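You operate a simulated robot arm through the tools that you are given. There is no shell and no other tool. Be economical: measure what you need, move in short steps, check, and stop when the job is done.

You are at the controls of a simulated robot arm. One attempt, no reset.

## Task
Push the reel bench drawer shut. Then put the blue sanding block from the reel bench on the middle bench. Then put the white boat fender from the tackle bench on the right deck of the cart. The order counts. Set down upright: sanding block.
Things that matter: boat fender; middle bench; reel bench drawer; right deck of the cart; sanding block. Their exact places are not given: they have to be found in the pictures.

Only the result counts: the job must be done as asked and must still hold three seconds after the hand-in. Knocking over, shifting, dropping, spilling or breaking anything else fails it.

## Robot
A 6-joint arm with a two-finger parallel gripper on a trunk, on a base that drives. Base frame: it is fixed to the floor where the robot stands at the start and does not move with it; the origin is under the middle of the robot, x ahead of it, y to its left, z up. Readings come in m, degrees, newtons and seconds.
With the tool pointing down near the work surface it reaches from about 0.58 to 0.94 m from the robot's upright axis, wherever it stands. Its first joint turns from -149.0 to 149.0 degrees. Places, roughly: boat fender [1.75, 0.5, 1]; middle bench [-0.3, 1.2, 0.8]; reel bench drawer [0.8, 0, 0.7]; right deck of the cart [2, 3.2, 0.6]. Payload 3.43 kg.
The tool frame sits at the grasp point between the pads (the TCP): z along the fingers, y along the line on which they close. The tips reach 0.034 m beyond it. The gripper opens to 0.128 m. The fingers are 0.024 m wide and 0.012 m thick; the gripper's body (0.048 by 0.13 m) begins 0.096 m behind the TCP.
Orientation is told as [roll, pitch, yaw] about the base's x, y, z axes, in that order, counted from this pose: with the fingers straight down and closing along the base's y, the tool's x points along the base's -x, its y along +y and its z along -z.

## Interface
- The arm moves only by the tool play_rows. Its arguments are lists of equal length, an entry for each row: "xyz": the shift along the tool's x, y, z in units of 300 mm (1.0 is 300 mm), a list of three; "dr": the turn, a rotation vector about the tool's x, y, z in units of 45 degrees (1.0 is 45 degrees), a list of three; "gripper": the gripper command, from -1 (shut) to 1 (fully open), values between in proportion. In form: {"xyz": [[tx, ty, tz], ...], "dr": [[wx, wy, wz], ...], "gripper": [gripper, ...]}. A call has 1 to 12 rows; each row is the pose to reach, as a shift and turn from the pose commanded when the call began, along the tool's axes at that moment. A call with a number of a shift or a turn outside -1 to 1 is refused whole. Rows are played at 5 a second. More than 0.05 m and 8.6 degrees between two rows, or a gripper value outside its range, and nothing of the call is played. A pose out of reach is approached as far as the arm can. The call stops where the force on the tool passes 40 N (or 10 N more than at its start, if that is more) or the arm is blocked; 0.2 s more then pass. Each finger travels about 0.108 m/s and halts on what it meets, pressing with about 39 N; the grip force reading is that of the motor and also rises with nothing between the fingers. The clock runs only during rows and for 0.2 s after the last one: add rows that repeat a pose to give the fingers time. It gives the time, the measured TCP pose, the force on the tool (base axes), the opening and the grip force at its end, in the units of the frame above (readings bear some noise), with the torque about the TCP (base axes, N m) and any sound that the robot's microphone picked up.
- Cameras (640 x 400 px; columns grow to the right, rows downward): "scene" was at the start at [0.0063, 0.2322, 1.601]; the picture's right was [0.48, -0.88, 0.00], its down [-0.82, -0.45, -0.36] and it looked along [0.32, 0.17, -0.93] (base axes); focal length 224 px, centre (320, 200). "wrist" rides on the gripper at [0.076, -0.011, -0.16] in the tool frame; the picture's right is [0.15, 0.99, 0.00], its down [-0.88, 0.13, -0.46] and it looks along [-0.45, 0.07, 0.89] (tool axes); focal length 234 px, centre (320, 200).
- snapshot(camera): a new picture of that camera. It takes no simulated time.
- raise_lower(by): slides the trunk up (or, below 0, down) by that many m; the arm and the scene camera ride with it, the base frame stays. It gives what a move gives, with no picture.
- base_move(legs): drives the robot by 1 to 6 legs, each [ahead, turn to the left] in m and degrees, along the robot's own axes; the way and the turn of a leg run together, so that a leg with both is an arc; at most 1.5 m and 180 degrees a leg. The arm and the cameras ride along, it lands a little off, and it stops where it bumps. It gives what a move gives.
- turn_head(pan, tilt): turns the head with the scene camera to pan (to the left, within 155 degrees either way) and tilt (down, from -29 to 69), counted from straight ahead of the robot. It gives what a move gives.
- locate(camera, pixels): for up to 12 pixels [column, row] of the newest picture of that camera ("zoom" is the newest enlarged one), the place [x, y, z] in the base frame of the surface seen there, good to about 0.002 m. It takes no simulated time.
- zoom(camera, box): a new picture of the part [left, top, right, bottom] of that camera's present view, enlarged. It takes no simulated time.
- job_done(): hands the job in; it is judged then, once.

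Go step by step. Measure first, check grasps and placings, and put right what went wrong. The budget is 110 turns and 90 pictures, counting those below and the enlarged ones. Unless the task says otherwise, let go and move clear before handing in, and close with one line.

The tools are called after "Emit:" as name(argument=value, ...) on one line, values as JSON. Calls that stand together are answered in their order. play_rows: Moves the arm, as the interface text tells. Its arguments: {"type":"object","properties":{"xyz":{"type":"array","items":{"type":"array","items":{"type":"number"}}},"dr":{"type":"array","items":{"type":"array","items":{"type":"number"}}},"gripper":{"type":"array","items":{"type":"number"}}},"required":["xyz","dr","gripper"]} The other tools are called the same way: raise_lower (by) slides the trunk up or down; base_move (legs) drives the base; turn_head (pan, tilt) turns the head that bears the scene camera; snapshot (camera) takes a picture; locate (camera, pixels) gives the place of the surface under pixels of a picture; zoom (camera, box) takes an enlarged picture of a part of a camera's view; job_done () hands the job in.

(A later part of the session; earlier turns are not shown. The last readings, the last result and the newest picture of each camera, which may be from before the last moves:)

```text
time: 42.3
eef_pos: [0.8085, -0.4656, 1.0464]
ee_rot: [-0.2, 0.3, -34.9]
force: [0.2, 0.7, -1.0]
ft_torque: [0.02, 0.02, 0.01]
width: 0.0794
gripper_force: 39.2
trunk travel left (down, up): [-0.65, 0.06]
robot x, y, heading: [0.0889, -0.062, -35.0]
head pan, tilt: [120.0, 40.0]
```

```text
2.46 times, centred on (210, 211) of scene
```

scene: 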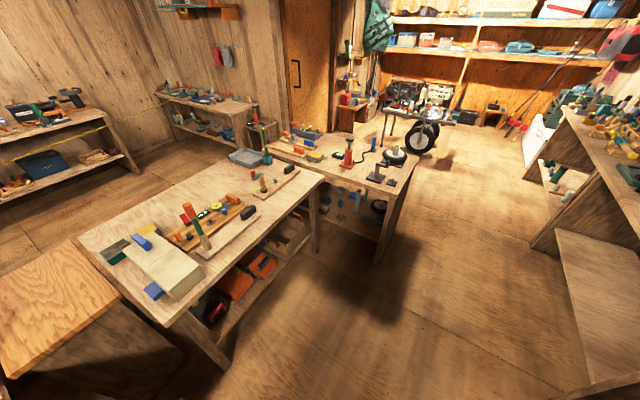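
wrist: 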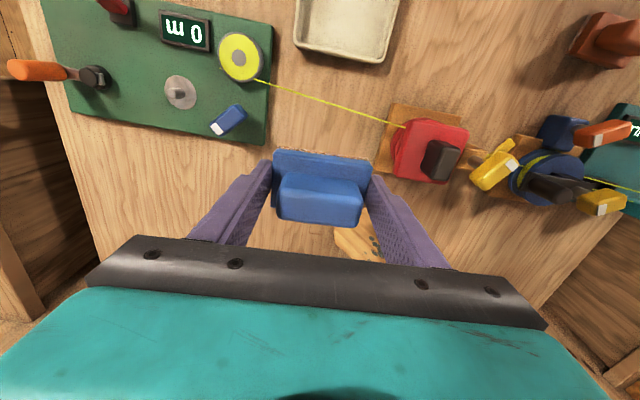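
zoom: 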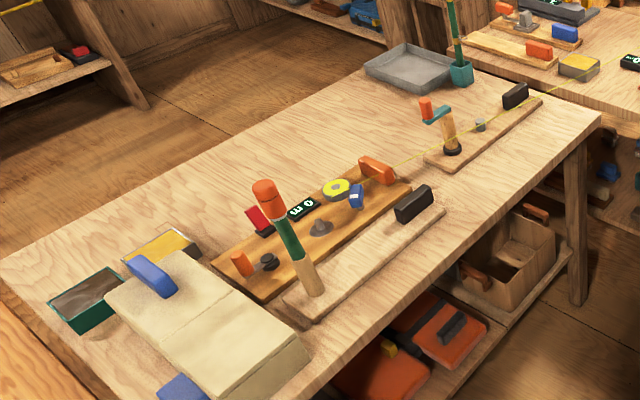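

A free strip lies at the front right of the middle bench around zoom (500,185). I'll measure its borders.

Emit:
locate(camera="zoom", pixels=[[455, 174], [500, 137], [542, 104], [446, 212], [420, 235], [595, 122], [550, 158], [500, 200], [470, 222], [430, 255], [480, 190], [425, 158]])

Emit:
zoom(camera="scene", box=[220, 150, 350, 231])

```text
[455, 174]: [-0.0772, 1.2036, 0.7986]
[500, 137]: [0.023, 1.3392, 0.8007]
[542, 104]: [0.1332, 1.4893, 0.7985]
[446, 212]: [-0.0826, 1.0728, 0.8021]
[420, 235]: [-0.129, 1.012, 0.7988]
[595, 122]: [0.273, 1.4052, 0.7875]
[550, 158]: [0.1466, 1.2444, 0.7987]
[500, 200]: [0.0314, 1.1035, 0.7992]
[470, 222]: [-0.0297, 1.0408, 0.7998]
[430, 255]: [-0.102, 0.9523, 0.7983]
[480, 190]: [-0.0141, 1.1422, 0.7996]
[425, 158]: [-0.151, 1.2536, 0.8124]
```

```text
4.92 times, centred on (285, 190) of scene
```

zoom: 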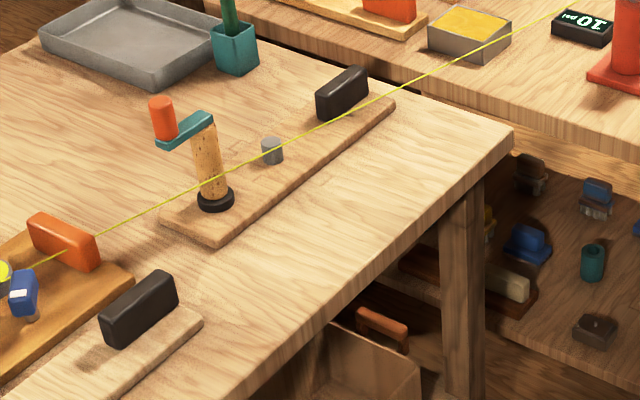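

The strip is 16 cm deep between the board and the bench edge; I choose the spot (0.065, 1.26). I'll check the next bench's corner for the drive path.

Emit:
locate(camera="scene", pixels=[[415, 158], [377, 190], [346, 165], [346, 140], [392, 150], [377, 262], [555, 230], [540, 245], [345, 180], [420, 130]])

Emit:
play_rows(xyz=[[0.15, 0, 0], [0.3, 0, 0], [0.45, 0, 0], [0.6, 0, 0]], dr=[[0, 0, 0], [0, 0, 0], [0, 0, 0], [0, 0, 0]], gripper=[-1, -1, -1, -1])

```text
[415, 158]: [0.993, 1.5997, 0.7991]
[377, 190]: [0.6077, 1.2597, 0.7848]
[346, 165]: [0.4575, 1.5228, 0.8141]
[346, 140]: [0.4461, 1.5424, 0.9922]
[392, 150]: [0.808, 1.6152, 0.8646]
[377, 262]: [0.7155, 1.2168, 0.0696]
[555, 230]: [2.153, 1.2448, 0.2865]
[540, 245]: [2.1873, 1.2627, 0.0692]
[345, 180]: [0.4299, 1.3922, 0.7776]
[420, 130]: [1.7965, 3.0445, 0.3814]
```

```text
time: 43.3
eef_pos: [0.6572, -0.3626, 1.0465]
ee_rot: [-0.2, 0.1, -35.0]
force: [0.2, -0.5, -1.6]
ft_torque: [0.02, 0.01, -0.01]
width: 0.0793
gripper_force: 38.9
trunk travel left (down, up): [-0.65, 0.06]
robot x, y, heading: [0.0872, -0.0638, -34.7]
head pan, tilt: [120.0, 40.0]
```

The path is clear. I'll turn left 90°, drive 0.75 m along the corridor, and then turn toward the middle bench.

Emit:
base_move(legs=[[0, 90], [0.75, 0], [0, 67]])

Emit:
turn_head(pan=0, tilt=50)

Emit:
snapshot(camera="scene")

Emit:
snapshot(camera="wrist")

```text
time: 57.2
eef_pos: [0.1234, 1.0792, 1.0473]
ee_rot: [-0.2, 0.0, 121.3]
force: [0.2, -0.8, -0.7]
ft_torque: [0.03, 0.02, -0.03]
width: 0.0795
gripper_force: 38.8
trunk travel left (down, up): [-0.65, 0.06]
robot x, y, heading: [0.4936, 0.5611, 121.0]
head pan, tilt: [120.0, 40.0]
```

```text
time: 59.2
eef_pos: [0.1232, 1.08, 1.0458]
ee_rot: [-0.2, 0.1, 121.4]
force: [0.4, -0.2, -1.3]
ft_torque: [0.0, 0.01, 0.02]
width: 0.0794
gripper_force: 38.9
trunk travel left (down, up): [-0.65, 0.06]
robot x, y, heading: [0.4978, 0.5566, 121.2]
head pan, tilt: [0.0, 50.0]
```

```text
52 pictures are left
```

scene: 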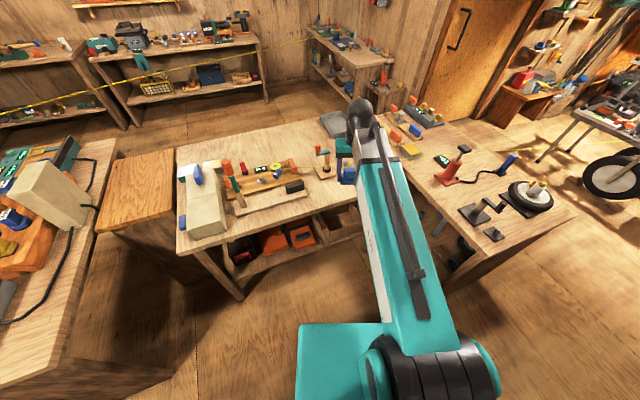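

```text
51 pictures are left
```

wrist: 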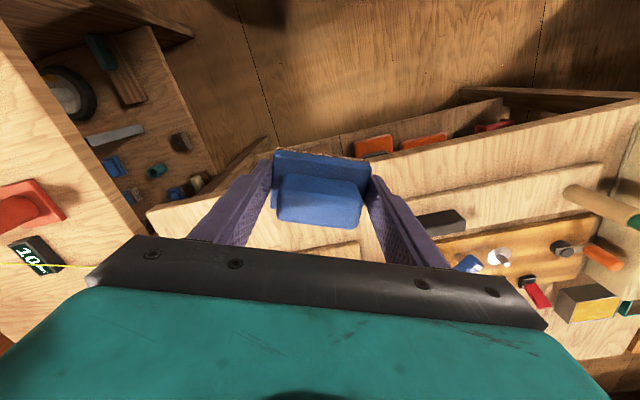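

The robot arrived at heading 121°; the spot is 18.5 cm ahead, 4.5 cm right of the tool. I'll move over it, aligning yaw with the bench.

Emit:
play_rows(xyz=[[-0.12, -0.03, 0], [-0.25, -0.06, 0], [-0.38, -0.09, 0], [-0.5, -0.12, 0], [-0.615, -0.149, 0], [-0.615, -0.149, 0]], dr=[[0, 0, -0.11], [0, 0, -0.22], [0, 0, -0.33], [0, 0, -0.44], [0, 0, -0.53], [0, 0, -0.53]], gripper=[-1, -1, -1, -1, -1, -1])

Emit:
snapshot(camera="wrist")

Emit:
locate(camera="wrist", pixels=[[320, 160], [320, 130], [150, 200], [480, 200], [230, 170], [410, 170], [300, 240]])

```text
time: 60.6
eef_pos: [0.0651, 1.2602, 1.044]
ee_rot: [-0.2, 0.1, 145.4]
force: [-0.1, -0.4, -1.2]
ft_torque: [-0.01, 0.01, 0.0]
width: 0.0797
gripper_force: 38.9
trunk travel left (down, up): [-0.65, 0.06]
robot x, y, heading: [0.5008, 0.5564, 121.0]
head pan, tilt: [0.0, 50.0]
```

```text
50 pictures are left
```

wrist: 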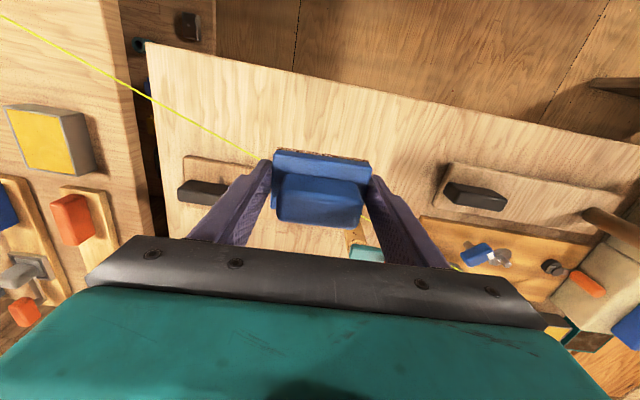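

```text
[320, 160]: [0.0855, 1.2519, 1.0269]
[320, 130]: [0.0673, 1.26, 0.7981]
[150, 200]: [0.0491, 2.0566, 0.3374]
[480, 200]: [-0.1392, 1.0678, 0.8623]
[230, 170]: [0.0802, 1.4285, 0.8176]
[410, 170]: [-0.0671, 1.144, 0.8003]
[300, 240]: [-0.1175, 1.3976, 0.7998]
```

The yellow line passes at (145,95), (260,155), (365,220). I must know where it runs relative to the hand, so I'll locate it.

Emit:
zoom(camera="wrist", box=[100, 60, 480, 298])

Emit:
locate(camera="wrist", pixels=[[75, 54], [101, 69], [130, 85], [160, 101], [190, 118], [220, 134], [248, 150], [366, 219], [456, 266]])

```text
1.68 times, centred on (290, 179) of wrist
```

zoom: 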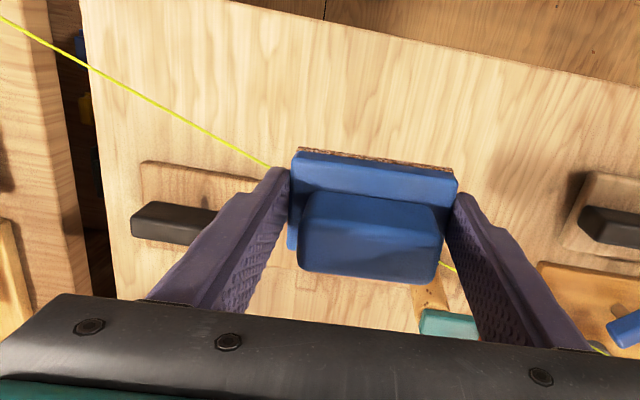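

```text
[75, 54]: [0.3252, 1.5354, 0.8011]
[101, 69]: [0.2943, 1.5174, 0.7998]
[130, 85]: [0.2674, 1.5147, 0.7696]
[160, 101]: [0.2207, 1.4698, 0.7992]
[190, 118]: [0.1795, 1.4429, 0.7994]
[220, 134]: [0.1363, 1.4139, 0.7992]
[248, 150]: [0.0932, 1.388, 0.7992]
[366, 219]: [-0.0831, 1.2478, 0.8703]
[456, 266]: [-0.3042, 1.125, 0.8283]
```

The readings are mixed between line and bench. I'll zoom on the line from the scene camera to get its true path.

Emit:
zoom(camera="scene", box=[260, 120, 460, 245])

Emit:
zoom(camera="wrist", box=[100, 60, 260, 160])

Emit:
locate(camera="zoom", pixels=[[60, 66], [100, 91], [140, 112], [200, 145], [260, 181], [320, 216], [400, 260], [480, 305], [540, 337], [12, 40]])

```text
3.20 times, centred on (360, 182) of scene
```

zoom: 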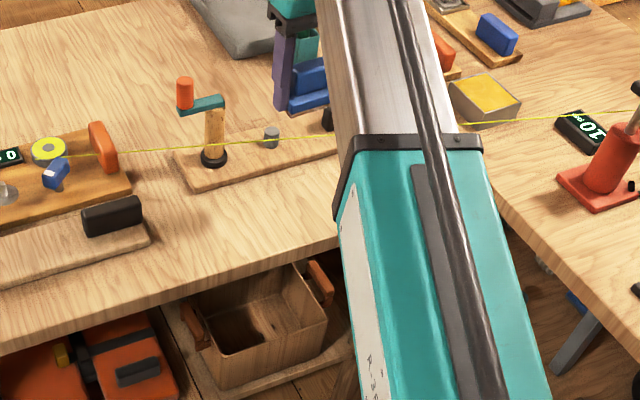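

```text
4.00 times, centred on (180, 110) of wrist
```

zoom: 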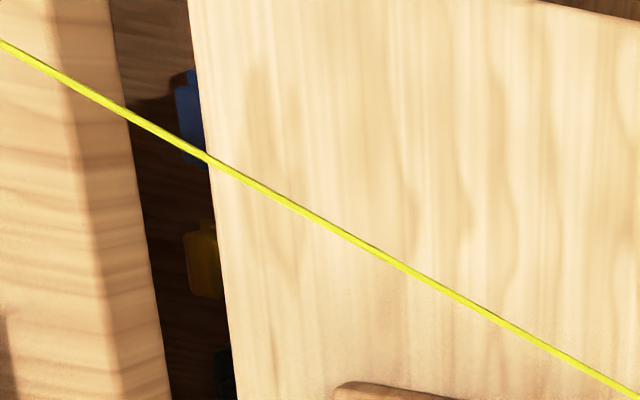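

```text
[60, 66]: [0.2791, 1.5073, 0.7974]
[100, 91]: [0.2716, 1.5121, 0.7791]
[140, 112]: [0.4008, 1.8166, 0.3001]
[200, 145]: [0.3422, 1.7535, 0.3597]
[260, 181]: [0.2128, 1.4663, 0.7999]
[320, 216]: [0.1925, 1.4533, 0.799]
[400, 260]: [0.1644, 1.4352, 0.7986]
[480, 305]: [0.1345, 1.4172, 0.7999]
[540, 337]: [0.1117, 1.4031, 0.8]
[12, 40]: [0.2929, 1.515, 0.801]
```

I'll get the line's bench trace from the scene view too, to triangulate its height.

Emit:
locate(camera="scene", pixels=[[310, 166.5], [335, 164], [350, 163], [412, 158], [430, 156.5], [275, 167], [345, 163.4], [460, 155]])

Emit:
zoom(camera="scene", box=[390, 110, 550, 210])

```text
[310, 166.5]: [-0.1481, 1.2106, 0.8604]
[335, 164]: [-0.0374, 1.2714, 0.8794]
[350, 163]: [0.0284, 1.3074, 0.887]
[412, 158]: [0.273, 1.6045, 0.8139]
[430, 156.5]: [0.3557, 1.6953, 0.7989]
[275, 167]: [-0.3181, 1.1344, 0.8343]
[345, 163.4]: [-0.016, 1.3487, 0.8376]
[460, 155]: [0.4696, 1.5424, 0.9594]
```

```text
4.00 times, centred on (470, 160) of scene
```

zoom: 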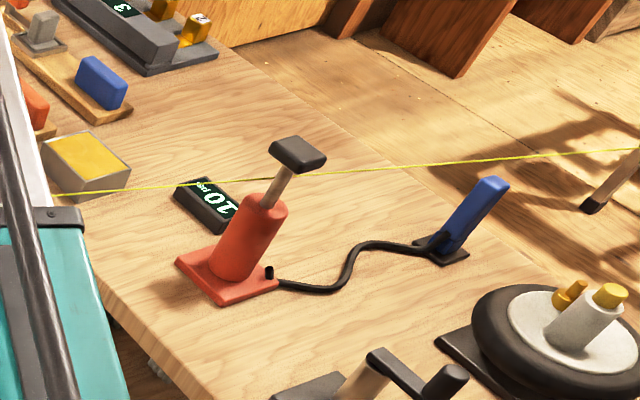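

The line runs over the bench at z≈0.89, about 6 cm from the current spot. I'll shift 7 cm left along the bench to (0.03, 1.20) for more clearance, then descend partway.

Emit:
play_rows(xyz=[[0.007, 0.115, 0], [0.015, 0.231, 0], [0.015, 0.231, 0], [0.015, 0.231, 0.13], [0.015, 0.231, 0.26], [0.015, 0.231, 0.39], [0.015, 0.231, 0.5], [0.015, 0.231, 0.5]], dr=[[0, 0, 0], [0, 0, 0], [0, 0, 0], [0, 0, 0], [0, 0, 0], [0, 0, 0], [0, 0, 0], [0, 0, 0]], gripper=[-1, -1, -1, -1, -1, -1, -1, -1])

Emit:
snapshot(camera="wrist")

```text
time: 62.4
eef_pos: [0.0295, 1.2002, 0.895]
ee_rot: [-0.1, 0.1, 145.3]
force: [-0.9, 0.8, -1.5]
ft_torque: [0.0, 0.01, 0.02]
width: 0.0797
gripper_force: 38.9
trunk travel left (down, up): [-0.65, 0.06]
robot x, y, heading: [0.5002, 0.5574, 121.3]
head pan, tilt: [0.0, 50.0]
```

```text
45 pictures are left
```

wrist: 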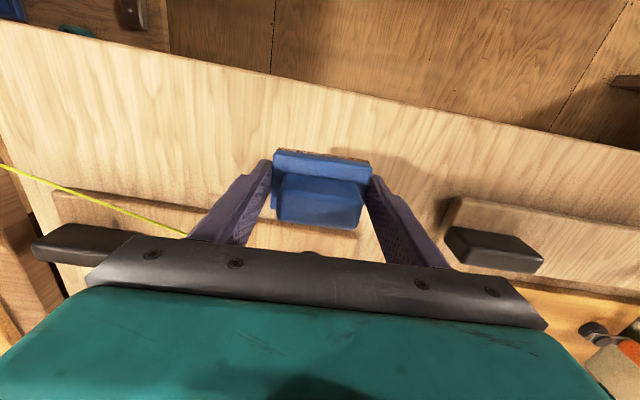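

Clearance is fine. Descending the last 5.5 cm in small steps.

Emit:
play_rows(xyz=[[0, 0, 0.08], [0, 0, 0.14], [0, 0, 0.165], [0, 0, 0.18], [0, 0, 0.18]], dr=[[0, 0, 0], [0, 0, 0], [0, 0, 0], [0, 0, 0], [0, 0, 0]], gripper=[-1, -1, -1, -1, -1])

```text
time: 63.6
eef_pos: [0.0303, 1.2008, 0.8415]
ee_rot: [-0.1, 0.2, 145.3]
force: [-0.3, 0.2, -1.6]
ft_torque: [-0.02, -0.02, -0.03]
width: 0.0794
gripper_force: 38.6
trunk travel left (down, up): [-0.65, 0.06]
robot x, y, heading: [0.504, 0.5581, 121.0]
head pan, tilt: [0.0, 50.0]
```

Still no contact force; a few more millimetres.

Emit:
play_rows(xyz=[[0, 0, 0.007], [0, 0, 0.012], [0, 0, 0.012]], dr=[[0, 0, 0], [0, 0, 0], [0, 0, 0]], gripper=[-1, -1, -1])

Emit:
zoom(camera="wrist", box=[220, 110, 420, 235])

```text
time: 64.4
eef_pos: [0.0307, 1.202, 0.8394]
ee_rot: [-0.2, 0.2, 145.2]
force: [-0.7, -0.2, -1.2]
ft_torque: [-0.02, -0.01, 0.0]
width: 0.0796
gripper_force: 39.3
trunk travel left (down, up): [-0.65, 0.06]
robot x, y, heading: [0.5028, 0.5553, 121.0]
head pan, tilt: [0.0, 50.0]
```

```text
3.20 times, centred on (320, 172) of wrist
```

zoom: 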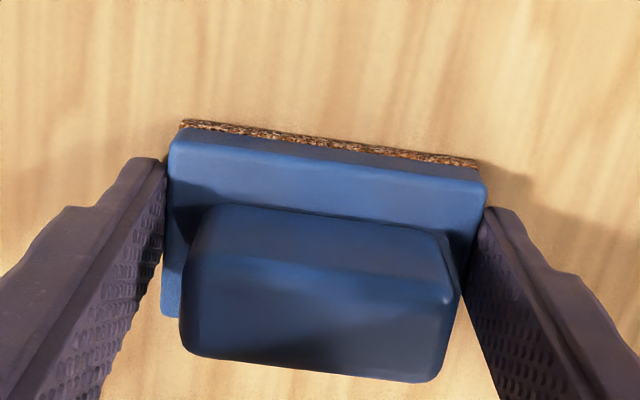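

Nearly touching. I'll step down another 2 mm, then open a little.

Emit:
play_rows(xyz=[[0, 0, 0.004], [0, 0, 0.008], [0, 0, 0.008]], dr=[[0, 0, 0], [0, 0, 0], [0, 0, 0]], gripper=[-1, -1, -1])

Emit:
play_rows(xyz=[[0, 0, 0], [0, 0, 0], [0, 0, 0], [0, 0, -0.1], [0, 0, -0.25], [0, 0, -0.4], [0, 0, -0.55], [0, 0, -0.7]], dr=[[0, 0, 0], [0, 0, 0], [0, 0, 0], [0, 0, 0], [0, 0, 0], [0, 0, 0], [0, 0, 0], [0, 0, 0]], gripper=[0.55, 0.55, 0.55, 0.55, 0.55, 0.55, 0.55, 0.55])

Emit:
snapshot(camera="wrist")

Emit:
snapshot(camera="scene")

```text
time: 65.2
eef_pos: [0.03, 1.2007, 0.8387]
ee_rot: [-0.2, 0.1, 145.2]
force: [-0.3, 0.3, 11.2]
ft_torque: [-0.35, 0.27, -0.01]
width: 0.0796
gripper_force: 38.9
trunk travel left (down, up): [-0.65, 0.06]
robot x, y, heading: [0.5033, 0.5581, 121.1]
head pan, tilt: [0.0, 50.0]
```

```text
time: 67.0
eef_pos: [0.0296, 1.2001, 1.0497]
ee_rot: [-0.1, 0.2, 145.2]
force: [1.2, 0.2, 0.6]
ft_torque: [0.0, -0.01, -0.01]
width: 0.0991
gripper_force: 0.1
trunk travel left (down, up): [-0.65, 0.06]
robot x, y, heading: [0.4982, 0.5575, 121.3]
head pan, tilt: [0.0, 50.0]
```

```text
43 pictures are left
```

wrist: 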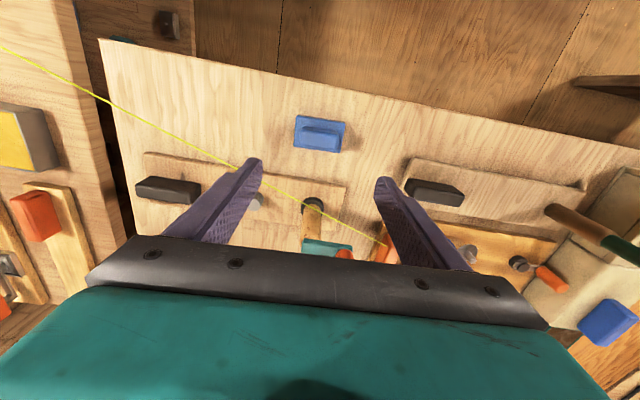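

```text
42 pictures are left
```

scene: 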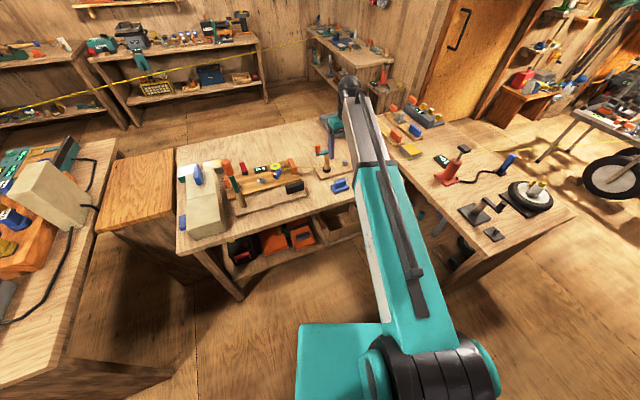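

The block stands upright on the middle bench at (320,132) of the wrist view. Now I retract the arm and look at the tackle bench and cart.

Emit:
play_rows(xyz=[[0.13, 0.06, 0], [0.26, 0.117, 0], [0.39, 0.175, 0], [0.517, 0.233, 0], [0.517, 0.233, 0]], dr=[[0, 0, 0.13], [0, 0, 0.26], [0, 0, 0.4], [0, 0, 0.53], [0, 0, 0.53]], gripper=[1, 1, 1, 1, 1])

Emit:
turn_head(pan=-115, tilt=35)

Emit:
snapshot(camera="scene")

Emit:
turn_head(pan=-60, tilt=20)

Emit:
snapshot(camera="scene")

```text
time: 68.2
eef_pos: [0.1169, 1.0529, 1.0476]
ee_rot: [-0.2, 0.1, 121.4]
force: [0.2, 0.8, -0.1]
ft_torque: [0.02, 0.0, -0.02]
width: 0.1279
gripper_force: 0.1
trunk travel left (down, up): [-0.65, 0.06]
robot x, y, heading: [0.498, 0.5588, 121.2]
head pan, tilt: [0.0, 50.0]
```

```text
time: 70.1
eef_pos: [0.1167, 1.0525, 1.0481]
ee_rot: [-0.1, 0.1, 121.4]
force: [0.0, -0.2, -0.2]
ft_torque: [0.02, 0.01, -0.01]
width: 0.128
gripper_force: 0.0
trunk travel left (down, up): [-0.65, 0.06]
robot x, y, heading: [0.5013, 0.562, 121.0]
head pan, tilt: [-115.0, 35.0]
```

```text
41 pictures are left
```

scene: 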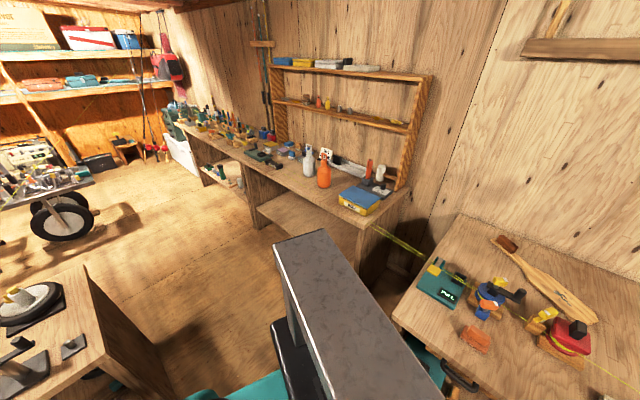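

```text
time: 71.3
eef_pos: [0.1167, 1.0523, 1.0487]
ee_rot: [-0.1, 0.1, 121.4]
force: [0.7, -0.4, -0.7]
ft_torque: [-0.01, -0.01, 0.02]
width: 0.1278
gripper_force: 0.1
trunk travel left (down, up): [-0.65, 0.06]
robot x, y, heading: [0.5017, 0.5617, 121.1]
head pan, tilt: [-60.0, 20.0]
```

```text
40 pictures are left
```

scene: 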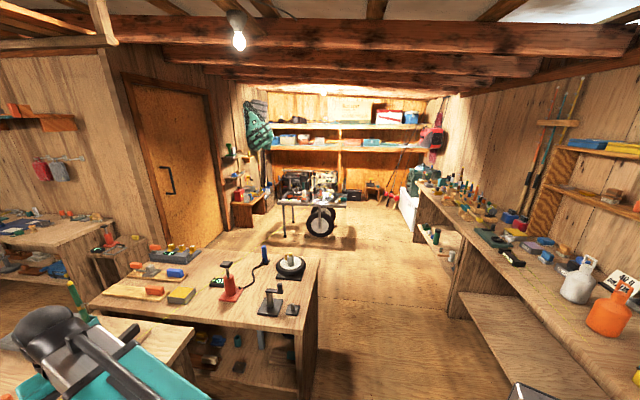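

The cart with wheels is at (320,210). I'll measure the tackle bench edge and fenders.

Emit:
locate(camera="scene", pixels=[[455, 227], [500, 262], [560, 308], [600, 340], [577, 290], [583, 268], [605, 320], [615, 295], [315, 300], [300, 330], [510, 262], [320, 200]])

Emit:
zoom(camera="scene", box=[240, 155, 400, 255])

Emit:
zoom(camera="scene", box=[480, 210, 640, 310])

```text
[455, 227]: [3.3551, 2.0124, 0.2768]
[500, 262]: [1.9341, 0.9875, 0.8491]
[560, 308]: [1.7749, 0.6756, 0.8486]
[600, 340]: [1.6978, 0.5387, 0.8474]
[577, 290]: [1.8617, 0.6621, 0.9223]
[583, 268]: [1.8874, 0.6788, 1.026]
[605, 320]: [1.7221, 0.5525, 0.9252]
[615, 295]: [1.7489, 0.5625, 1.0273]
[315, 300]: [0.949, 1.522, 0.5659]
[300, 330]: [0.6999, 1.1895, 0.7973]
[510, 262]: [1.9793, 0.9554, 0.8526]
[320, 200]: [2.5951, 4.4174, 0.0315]
```

```text
4.00 times, centred on (320, 205) of scene
```

zoom: 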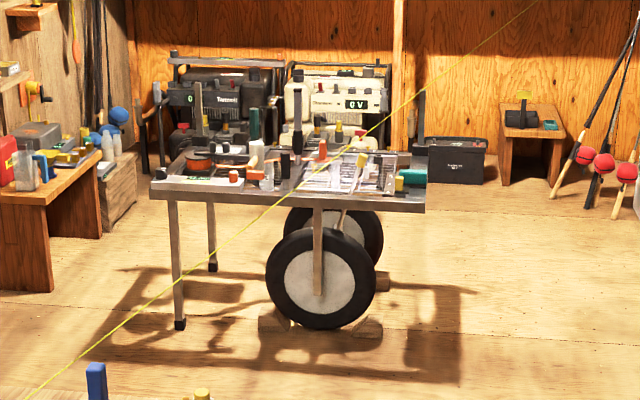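

```text
4.00 times, centred on (560, 260) of scene
```

zoom: 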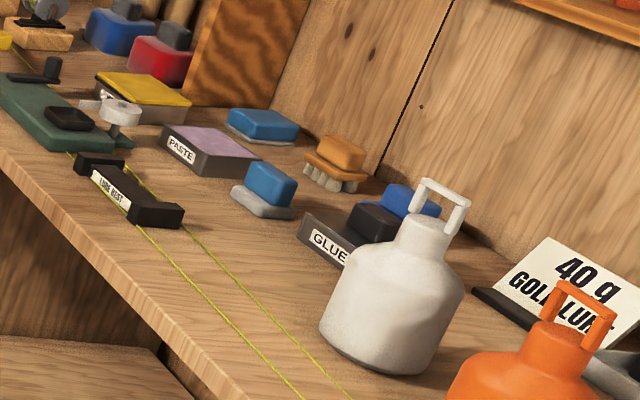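

The white fender stands at about (1.88, 0.66), bench top 0.849, fender top about 1.04. I'll drive to about (1.13, 1.07) and face it, with the trunk raised slightly.

Emit:
raise_lower(by=0.05)

Emit:
base_move(legs=[[0, -82], [0.8, 0], [0, -45]])

Emit:
turn_head(pan=-20, tilt=45)

Emit:
snapshot(camera="scene")

```text
time: 72.3
eef_pos: [0.1168, 1.052, 1.0982]
ee_rot: [-0.3, 0.1, 121.4]
force: [-0.3, -0.7, -0.8]
ft_torque: [-0.02, 0.01, 0.01]
width: 0.1281
gripper_force: 0.0
trunk travel left (down, up): [-0.7, 0.01]
robot x, y, heading: [0.5015, 0.5577, 121.1]
head pan, tilt: [-60.0, 20.0]
```

```text
time: 84.9
eef_pos: [1.7678, 1.0699, 1.0981]
ee_rot: [-0.3, 0.1, -5.9]
force: [0.0, 0.3, -0.1]
ft_torque: [-0.02, -0.03, 0.01]
width: 0.1281
gripper_force: 0.0
trunk travel left (down, up): [-0.7, 0.01]
robot x, y, heading: [1.1392, 1.0392, -6.0]
head pan, tilt: [-60.0, 20.0]
```

```text
time: 86.0
eef_pos: [1.7662, 1.0688, 1.0973]
ee_rot: [-0.2, 0.2, -5.8]
force: [0.1, -0.2, -0.4]
ft_torque: [-0.01, 0.0, -0.01]
width: 0.1279
gripper_force: 0.2
trunk travel left (down, up): [-0.7, 0.01]
robot x, y, heading: [1.1401, 1.043, -6.2]
head pan, tilt: [-20.0, 45.0]
```

```text
37 pictures are left
```

scene: 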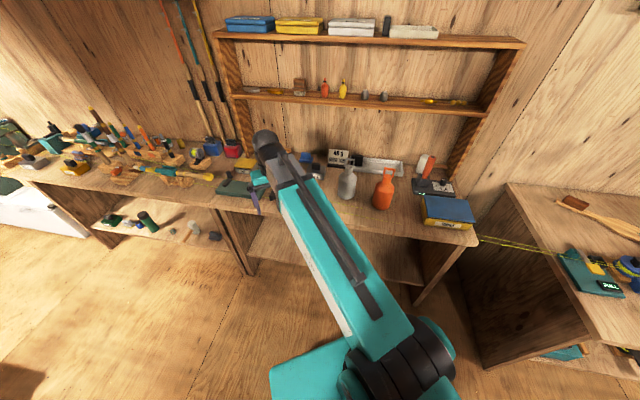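

Emit:
zoom(camera="scene", box=[290, 130, 450, 230])

Emit:
locate(camera="zoom", pixels=[[232, 200], [225, 245], [205, 220], [255, 220], [232, 150], [232, 135], [365, 250], [395, 180], [230, 275], [400, 330], [180, 260], [480, 300]])

```text
4.00 times, centred on (370, 180) of scene
```

zoom: 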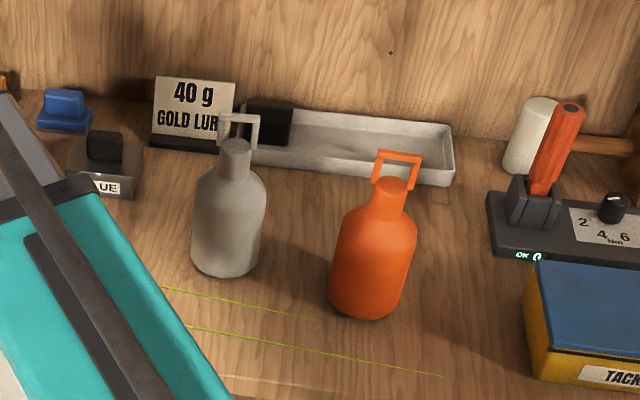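

```text
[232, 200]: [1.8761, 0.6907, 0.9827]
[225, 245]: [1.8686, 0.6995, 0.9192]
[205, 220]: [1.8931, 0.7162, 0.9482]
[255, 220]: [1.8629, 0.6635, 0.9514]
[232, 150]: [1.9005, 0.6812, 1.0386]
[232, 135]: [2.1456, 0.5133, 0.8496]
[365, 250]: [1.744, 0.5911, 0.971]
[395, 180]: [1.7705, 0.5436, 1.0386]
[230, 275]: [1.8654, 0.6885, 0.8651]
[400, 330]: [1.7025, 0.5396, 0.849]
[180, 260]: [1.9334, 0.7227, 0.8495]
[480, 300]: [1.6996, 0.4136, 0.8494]
```

The white fender is centred at about (1.903, 0.671), with neck from z 1.005 to 1.05 and the loop up to 1.08. I'll turn to face it and view it with the wrist camera.

Emit:
base_move(legs=[[0, -20]])

Emit:
play_rows(xyz=[[0, -0.15, 0], [0, -0.3, 0], [0, -0.3, 0]], dr=[[0, 0, 0], [0, 0, 0], [0, 0, 0]], gripper=[1, 1, 1])

Emit:
snapshot(camera="wrist")

Emit:
snapshot(camera="scene")

```text
time: 87.8
eef_pos: [1.7378, 0.8539, 1.0984]
ee_rot: [-0.2, 0.1, -25.8]
force: [-0.5, 0.1, 0.1]
ft_torque: [0.03, 0.03, 0.01]
width: 0.128
gripper_force: 0.0
trunk travel left (down, up): [-0.7, 0.01]
robot x, y, heading: [1.1311, 1.0373, -25.6]
head pan, tilt: [-20.0, 45.0]
```

```text
time: 88.5
eef_pos: [1.6951, 0.7702, 1.0935]
ee_rot: [-0.2, 0.1, -25.7]
force: [0.0, 0.7, 0.2]
ft_torque: [-0.02, 0.06, 0.0]
width: 0.1281
gripper_force: 0.0
trunk travel left (down, up): [-0.7, 0.01]
robot x, y, heading: [1.1357, 1.0399, -25.6]
head pan, tilt: [-20.0, 45.0]
```

```text
35 pictures are left
```

wrist: 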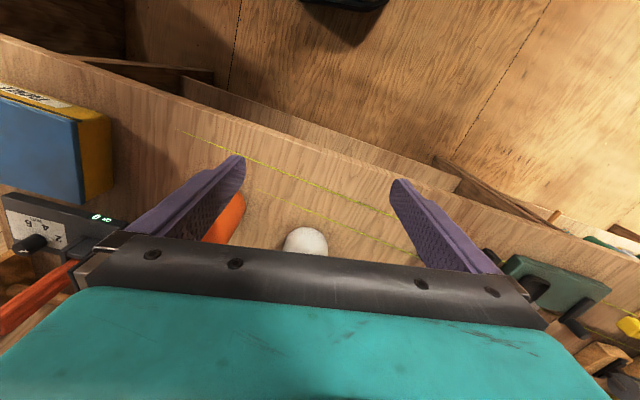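

```text
34 pictures are left
```

scene: 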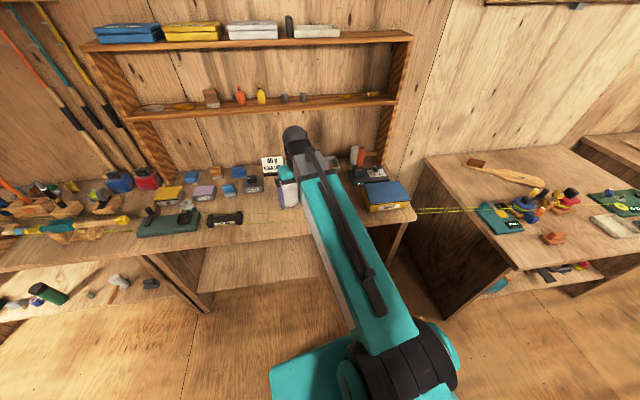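

The fender appears at wrist (305,243), ahead and centred. I'll lower to neck height 10 cm short of it, with a 9 cm opening.

Emit:
play_rows(xyz=[[-0.15, 0, 0], [-0.3, 0, 0], [-0.3, 0, 0.1], [-0.3, 0, 0.19], [-0.3, 0, 0.19]], dr=[[0, 0, 0], [0, 0, 0], [0, 0, 0], [0, 0, 0], [0, 0, 0]], gripper=[0.4, 0.4, 0.4, 0.4, 0.4])

Emit:
snapshot(camera="wrist")

Emit:
zoom(camera="scene", box=[240, 130, 400, 230])

```text
time: 89.8
eef_pos: [1.7776, 0.7352, 1.0408]
ee_rot: [-0.2, 0.1, -25.7]
force: [-1.0, 0.6, 0.4]
ft_torque: [-0.03, 0.0, -0.01]
width: 0.0893
gripper_force: 0.0
trunk travel left (down, up): [-0.7, 0.01]
robot x, y, heading: [1.1395, 1.033, -25.7]
head pan, tilt: [-20.0, 45.0]
```

```text
33 pictures are left
```

wrist: 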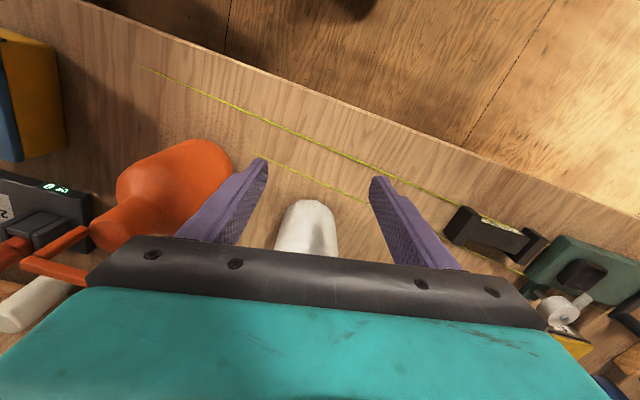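

```text
4.00 times, centred on (320, 180) of scene
```

zoom: 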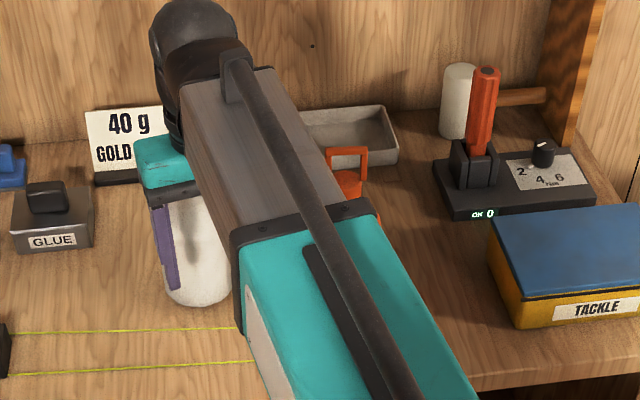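

I'll locate points on the white fender's sides in the wrist view to centre on it.

Emit:
locate(camera="wrist", pixels=[[306, 205], [280, 235], [332, 235], [306, 240], [278, 248], [336, 250], [290, 212], [325, 212]])

```text
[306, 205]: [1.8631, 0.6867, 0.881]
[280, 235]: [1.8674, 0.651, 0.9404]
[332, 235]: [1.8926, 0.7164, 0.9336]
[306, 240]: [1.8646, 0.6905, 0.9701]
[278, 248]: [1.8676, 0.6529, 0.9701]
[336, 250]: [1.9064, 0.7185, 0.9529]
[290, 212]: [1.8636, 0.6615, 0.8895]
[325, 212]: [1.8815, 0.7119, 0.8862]
```

Circle fit puts the fender axis at (1.905, 0.675): 14.1 cm straight ahead. Moving forward to straddle the neck, then closing.

Emit:
play_rows(xyz=[[-0.12, 0.002, 0], [-0.24, 0.003, 0], [-0.36, 0.003, 0], [-0.47, 0.003, 0], [-0.47, 0.003, 0]], dr=[[0, 0, 0], [0, 0, 0], [0, 0, 0], [0, 0, 0], [0, 0, 0]], gripper=[0.4, 0.4, 0.4, 0.4, 0.4])

Emit:
snapshot(camera="wrist")

Emit:
zoom(camera="scene", box=[240, 130, 400, 230])

```text
time: 91.0
eef_pos: [1.9069, 0.6744, 1.0407]
ee_rot: [-0.3, 0.1, -25.7]
force: [0.2, 0.0, 1.1]
ft_torque: [-0.01, 0.0, 0.0]
width: 0.0894
gripper_force: 0.1
trunk travel left (down, up): [-0.7, 0.01]
robot x, y, heading: [1.1343, 1.0306, -25.5]
head pan, tilt: [-20.0, 45.0]
```

```text
31 pictures are left
```

wrist: 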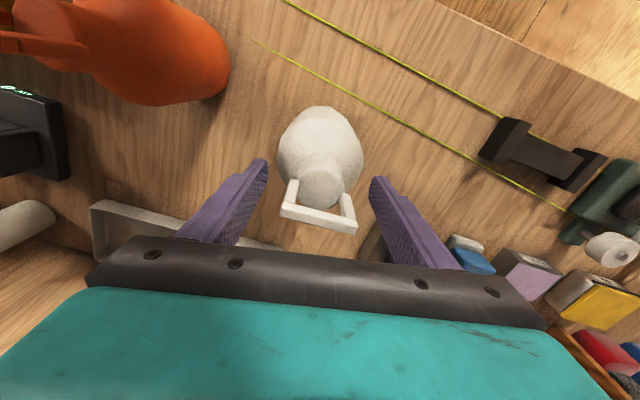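

```text
4.00 times, centred on (320, 180) of scene
```

zoom: 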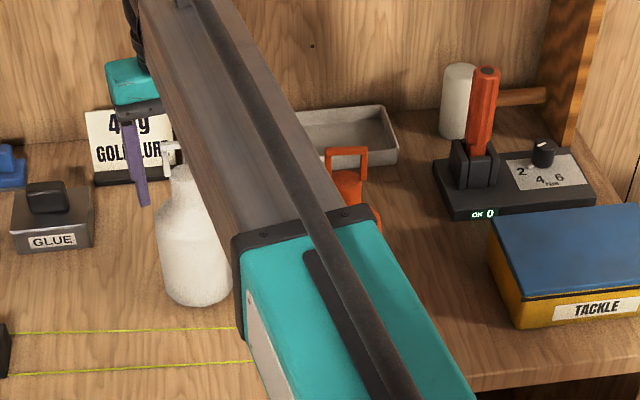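

The neck and loop are centred between the fingers. Closing, then a 1 cm test lift.

Emit:
play_rows(xyz=[[0, 0, 0], [0, 0, 0], [0, 0, 0], [0, 0, 0]], dr=[[0, 0, 0], [0, 0, 0], [0, 0, 0], [0, 0, 0]], gripper=[-1, -1, -1, -1])

Emit:
play_rows(xyz=[[0, 0, -0.015], [0, 0, -0.03], [0, 0, -0.03]], dr=[[0, 0, 0], [0, 0, 0], [0, 0, 0]], gripper=[-1, -1, -1])

Emit:
snapshot(camera="wrist")

```text
time: 92.0
eef_pos: [1.9065, 0.6736, 1.0415]
ee_rot: [-0.3, 0.1, -25.7]
force: [0.0, -0.5, 0.3]
ft_torque: [0.16, -0.12, -0.04]
width: 0.0482
gripper_force: 38.7
trunk travel left (down, up): [-0.7, 0.01]
robot x, y, heading: [1.1349, 1.0338, -25.6]
head pan, tilt: [-20.0, 45.0]
```

```text
time: 92.8
eef_pos: [1.9075, 0.6731, 1.0487]
ee_rot: [-0.2, 0.1, -25.7]
force: [0.3, 0.2, -4.7]
ft_torque: [0.02, 0.0, 0.0]
width: 0.0487
gripper_force: 39.1
trunk travel left (down, up): [-0.7, 0.01]
robot x, y, heading: [1.1403, 1.0365, -25.5]
head pan, tilt: [-20.0, 45.0]
```

```text
29 pictures are left
```

wrist: 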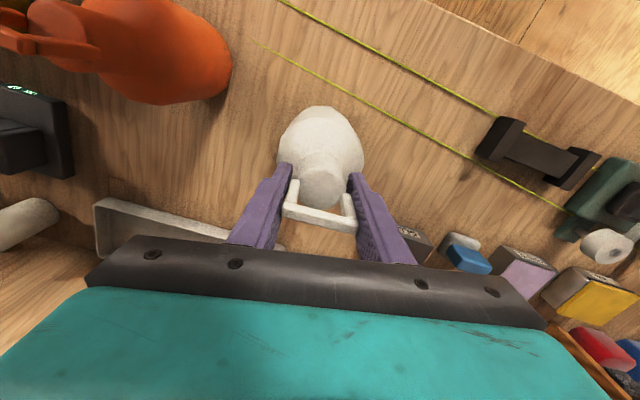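

Gripped on the loop with about 4.7 N weight borne. I'll lift further and retract.

Emit:
play_rows(xyz=[[0, 0, -0.1], [0, 0, -0.2], [0, 0, -0.3], [0, 0, -0.3]], dr=[[0, 0, 0], [0, 0, 0], [0, 0, 0], [0, 0, 0]], gripper=[-1, -1, -1, -1])

Emit:
snapshot(camera="wrist")

```text
time: 93.8
eef_pos: [1.9076, 0.6725, 1.1397]
ee_rot: [-0.2, 0.1, -25.6]
force: [0.3, -0.3, -4.7]
ft_torque: [0.01, 0.02, -0.03]
width: 0.0485
gripper_force: 39.0
trunk travel left (down, up): [-0.7, 0.01]
robot x, y, heading: [1.1337, 1.0292, -25.5]
head pan, tilt: [-20.0, 45.0]
```

```text
28 pictures are left
```

wrist: 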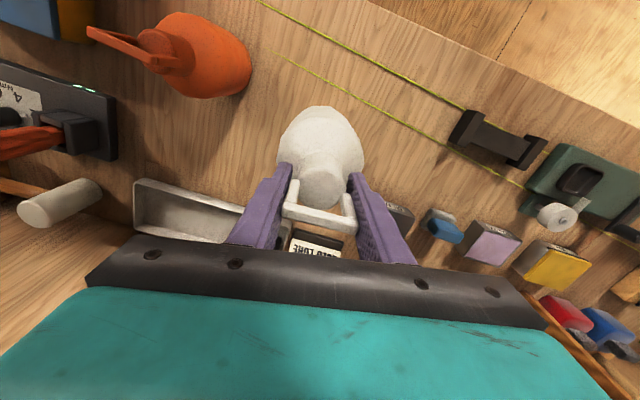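

Fender is secure, bottom at about z 0.95. I'll retract and look at the cart.

Emit:
play_rows(xyz=[[0.15, 0, 0], [0.3, 0, 0], [0.45, 0, 0], [0.6, 0, 0], [0.75, 0, 0], [0.75, 0, 0]], dr=[[0, 0, 0], [0, 0, 0], [0, 0, 0], [0, 0, 0], [0, 0, 0], [0, 0, 0]], gripper=[-1, -1, -1, -1, -1, -1])

Emit:
turn_head(pan=92, tilt=25)

Emit:
snapshot(camera="scene")

Emit:
zoom(camera="scene", box=[240, 100, 400, 200])

```text
time: 95.0
eef_pos: [1.7059, 0.7711, 1.1406]
ee_rot: [-0.2, -0.4, -25.7]
force: [5.7, -1.3, -15.1]
ft_torque: [-0.12, 0.23, -0.11]
width: 0.0484
gripper_force: 38.5
trunk travel left (down, up): [-0.7, 0.01]
robot x, y, heading: [1.1331, 1.0342, -25.6]
head pan, tilt: [-20.0, 45.0]
stopped in row 6: the force on the tool passed its limit at 43 N (the readings are from after the stop); the commanded pose is now the measured one
```

```text
time: 96.9
eef_pos: [1.7037, 0.7722, 1.1401]
ee_rot: [-0.3, -0.3, -25.7]
force: [9.3, -5.0, -25.6]
ft_torque: [0.12, 0.22, 0.04]
width: 0.0482
gripper_force: 38.8
trunk travel left (down, up): [-0.7, 0.01]
robot x, y, heading: [1.1358, 1.032, -25.6]
head pan, tilt: [92.0, 25.0]
```

```text
27 pictures are left
```

scene: 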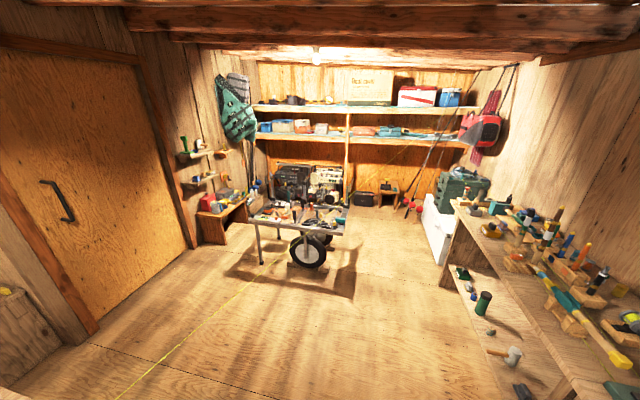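

```text
4.00 times, centred on (320, 150) of scene
```

zoom: 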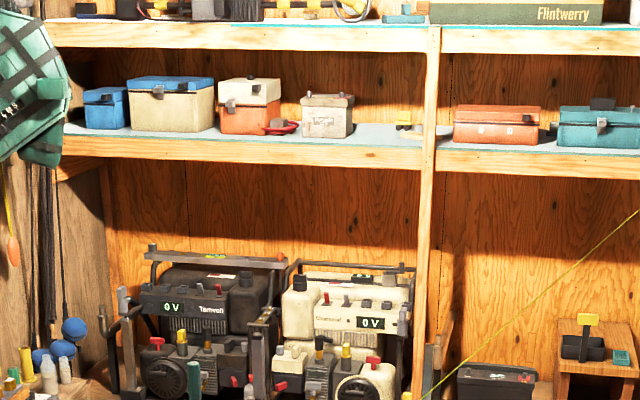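

Force readings show contact (−25 N in z) after retracting. I'll look at the wrist and arm right away.

Emit:
snapshot(camera="wrist")

Emit:
turn_head(pan=0, tilt=55)

Emit:
snapshot(camera="scene")

```text
25 pictures are left
```

wrist: 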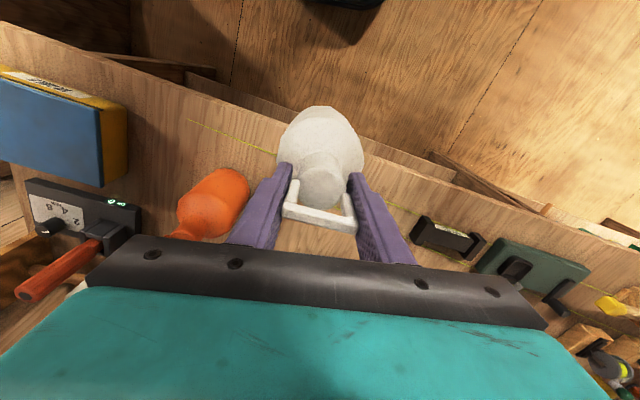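

```text
time: 98.6
eef_pos: [1.7042, 0.7721, 1.141]
ee_rot: [-0.2, -0.2, -25.7]
force: [10.3, -4.0, -27.2]
ft_torque: [0.0, 0.25, -0.04]
width: 0.0484
gripper_force: 39.0
trunk travel left (down, up): [-0.7, 0.01]
robot x, y, heading: [1.1323, 1.0331, -25.8]
head pan, tilt: [0.0, 55.0]
```

```text
24 pictures are left
```

scene: 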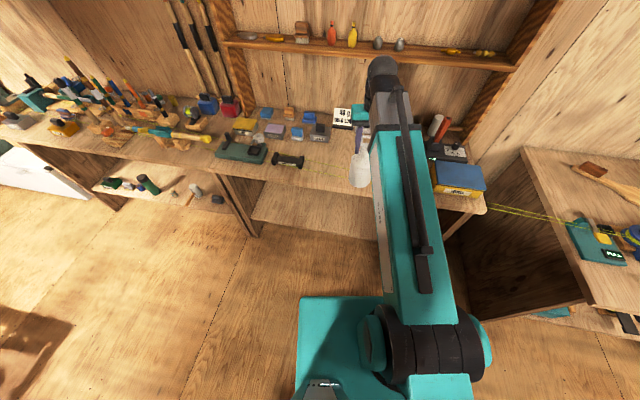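

Nothing visible touches the fender; it's likely the wrist folding against the forearm at this close, high pose. I'll move 4 cm forward and check the force.

Emit:
play_rows(xyz=[[-0.07, 0, 0], [-0.14, 0, 0], [-0.14, 0, 0]], dr=[[0, 0, 0], [0, 0, 0], [0, 0, 0]], gripper=[-1, -1, -1])

```text
time: 99.4
eef_pos: [1.7418, 0.7537, 1.1414]
ee_rot: [-0.1, -0.3, -25.7]
force: [0.1, 0.5, -4.3]
ft_torque: [0.0, 0.02, 0.02]
width: 0.0483
gripper_force: 39.4
trunk travel left (down, up): [-0.7, 0.01]
robot x, y, heading: [1.1338, 1.0329, -25.7]
head pan, tilt: [0.0, 55.0]
```

The force is normal again (4.3 N weight). I'll drive around toward the cart, keeping clear of the benches.

Emit:
base_move(legs=[[0, 76], [0.5, 0], [0, 23], [0.5, 0]])

Emit:
turn_head(pan=0, tilt=35)

Emit:
snapshot(camera="scene")

```text
time: 111.7
eef_pos: [1.7492, 2.5487, 1.1396]
ee_rot: [-0.2, -0.2, 74.4]
force: [-0.7, 0.4, -5.4]
ft_torque: [0.02, 0.01, 0.01]
width: 0.0486
gripper_force: 39.2
trunk travel left (down, up): [-0.7, 0.01]
robot x, y, heading: [1.5804, 1.8994, 74.4]
head pan, tilt: [0.0, 55.0]
```

```text
time: 112.5
eef_pos: [1.7493, 2.5505, 1.1403]
ee_rot: [-0.3, -0.3, 74.4]
force: [-0.1, 0.5, -4.1]
ft_torque: [-0.03, 0.04, -0.01]
width: 0.0485
gripper_force: 38.8
trunk travel left (down, up): [-0.7, 0.01]
robot x, y, heading: [1.5829, 1.8992, 74.5]
head pan, tilt: [0.0, 35.0]
```

```text
23 pictures are left
```

scene: 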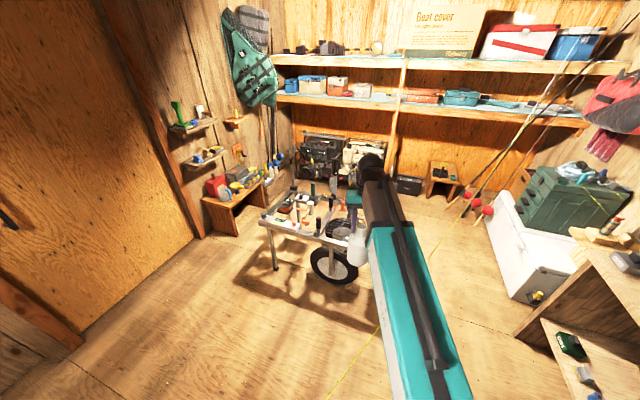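

Emit:
zoom(camera="scene", box=[250, 170, 410, 270])

Emit:
locate(camera="zoom", pixels=[[45, 215], [200, 275], [330, 310], [400, 300], [110, 210], [200, 230], [360, 235], [330, 280], [90, 195], [280, 140], [390, 330], [240, 200]])

```text
4.00 times, centred on (330, 220) of scene
```

zoom: 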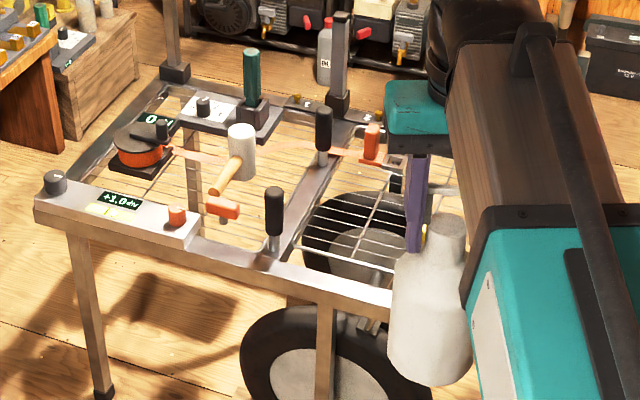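

```text
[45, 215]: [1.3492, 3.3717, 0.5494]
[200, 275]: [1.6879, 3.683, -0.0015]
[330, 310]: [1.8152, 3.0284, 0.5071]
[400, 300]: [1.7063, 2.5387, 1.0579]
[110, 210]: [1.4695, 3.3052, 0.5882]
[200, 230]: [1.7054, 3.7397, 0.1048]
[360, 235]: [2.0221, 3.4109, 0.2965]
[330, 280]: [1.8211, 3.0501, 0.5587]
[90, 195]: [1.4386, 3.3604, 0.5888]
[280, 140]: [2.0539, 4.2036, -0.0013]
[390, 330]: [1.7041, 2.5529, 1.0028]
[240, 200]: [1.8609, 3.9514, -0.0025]
```

The cart is a frame: the right half, past the middle bar, has a wire deck partly hidden by the arm. I'll turn the base right to clear the view.

Emit:
base_move(legs=[[0, -35]])

Emit:
turn_head(pan=32, tilt=40)

Emit:
zoom(camera="scene", box=[200, 100, 440, 250])

```text
time: 115.1
eef_pos: [2.0924, 2.3392, 1.1414]
ee_rot: [-0.1, -0.4, 39.5]
force: [0.2, -0.2, -5.6]
ft_torque: [0.0, 0.0, -0.01]
width: 0.0486
gripper_force: 38.9
trunk travel left (down, up): [-0.7, 0.01]
robot x, y, heading: [1.5928, 1.8944, 40.0]
head pan, tilt: [0.0, 35.0]
```

```text
time: 116.1
eef_pos: [2.0903, 2.3397, 1.1398]
ee_rot: [-0.2, -0.3, 39.6]
force: [-0.8, 0.1, -4.3]
ft_torque: [-0.05, 0.0, -0.04]
width: 0.0484
gripper_force: 38.9
trunk travel left (down, up): [-0.7, 0.01]
robot x, y, heading: [1.595, 1.8923, 39.9]
head pan, tilt: [32.0, 40.0]
```

```text
2.67 times, centred on (320, 175) of scene
```

zoom: 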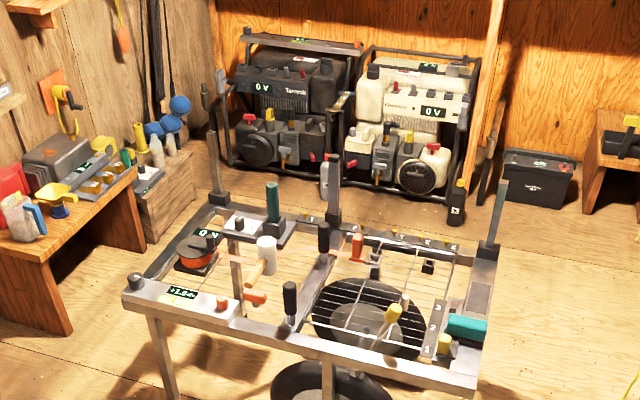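

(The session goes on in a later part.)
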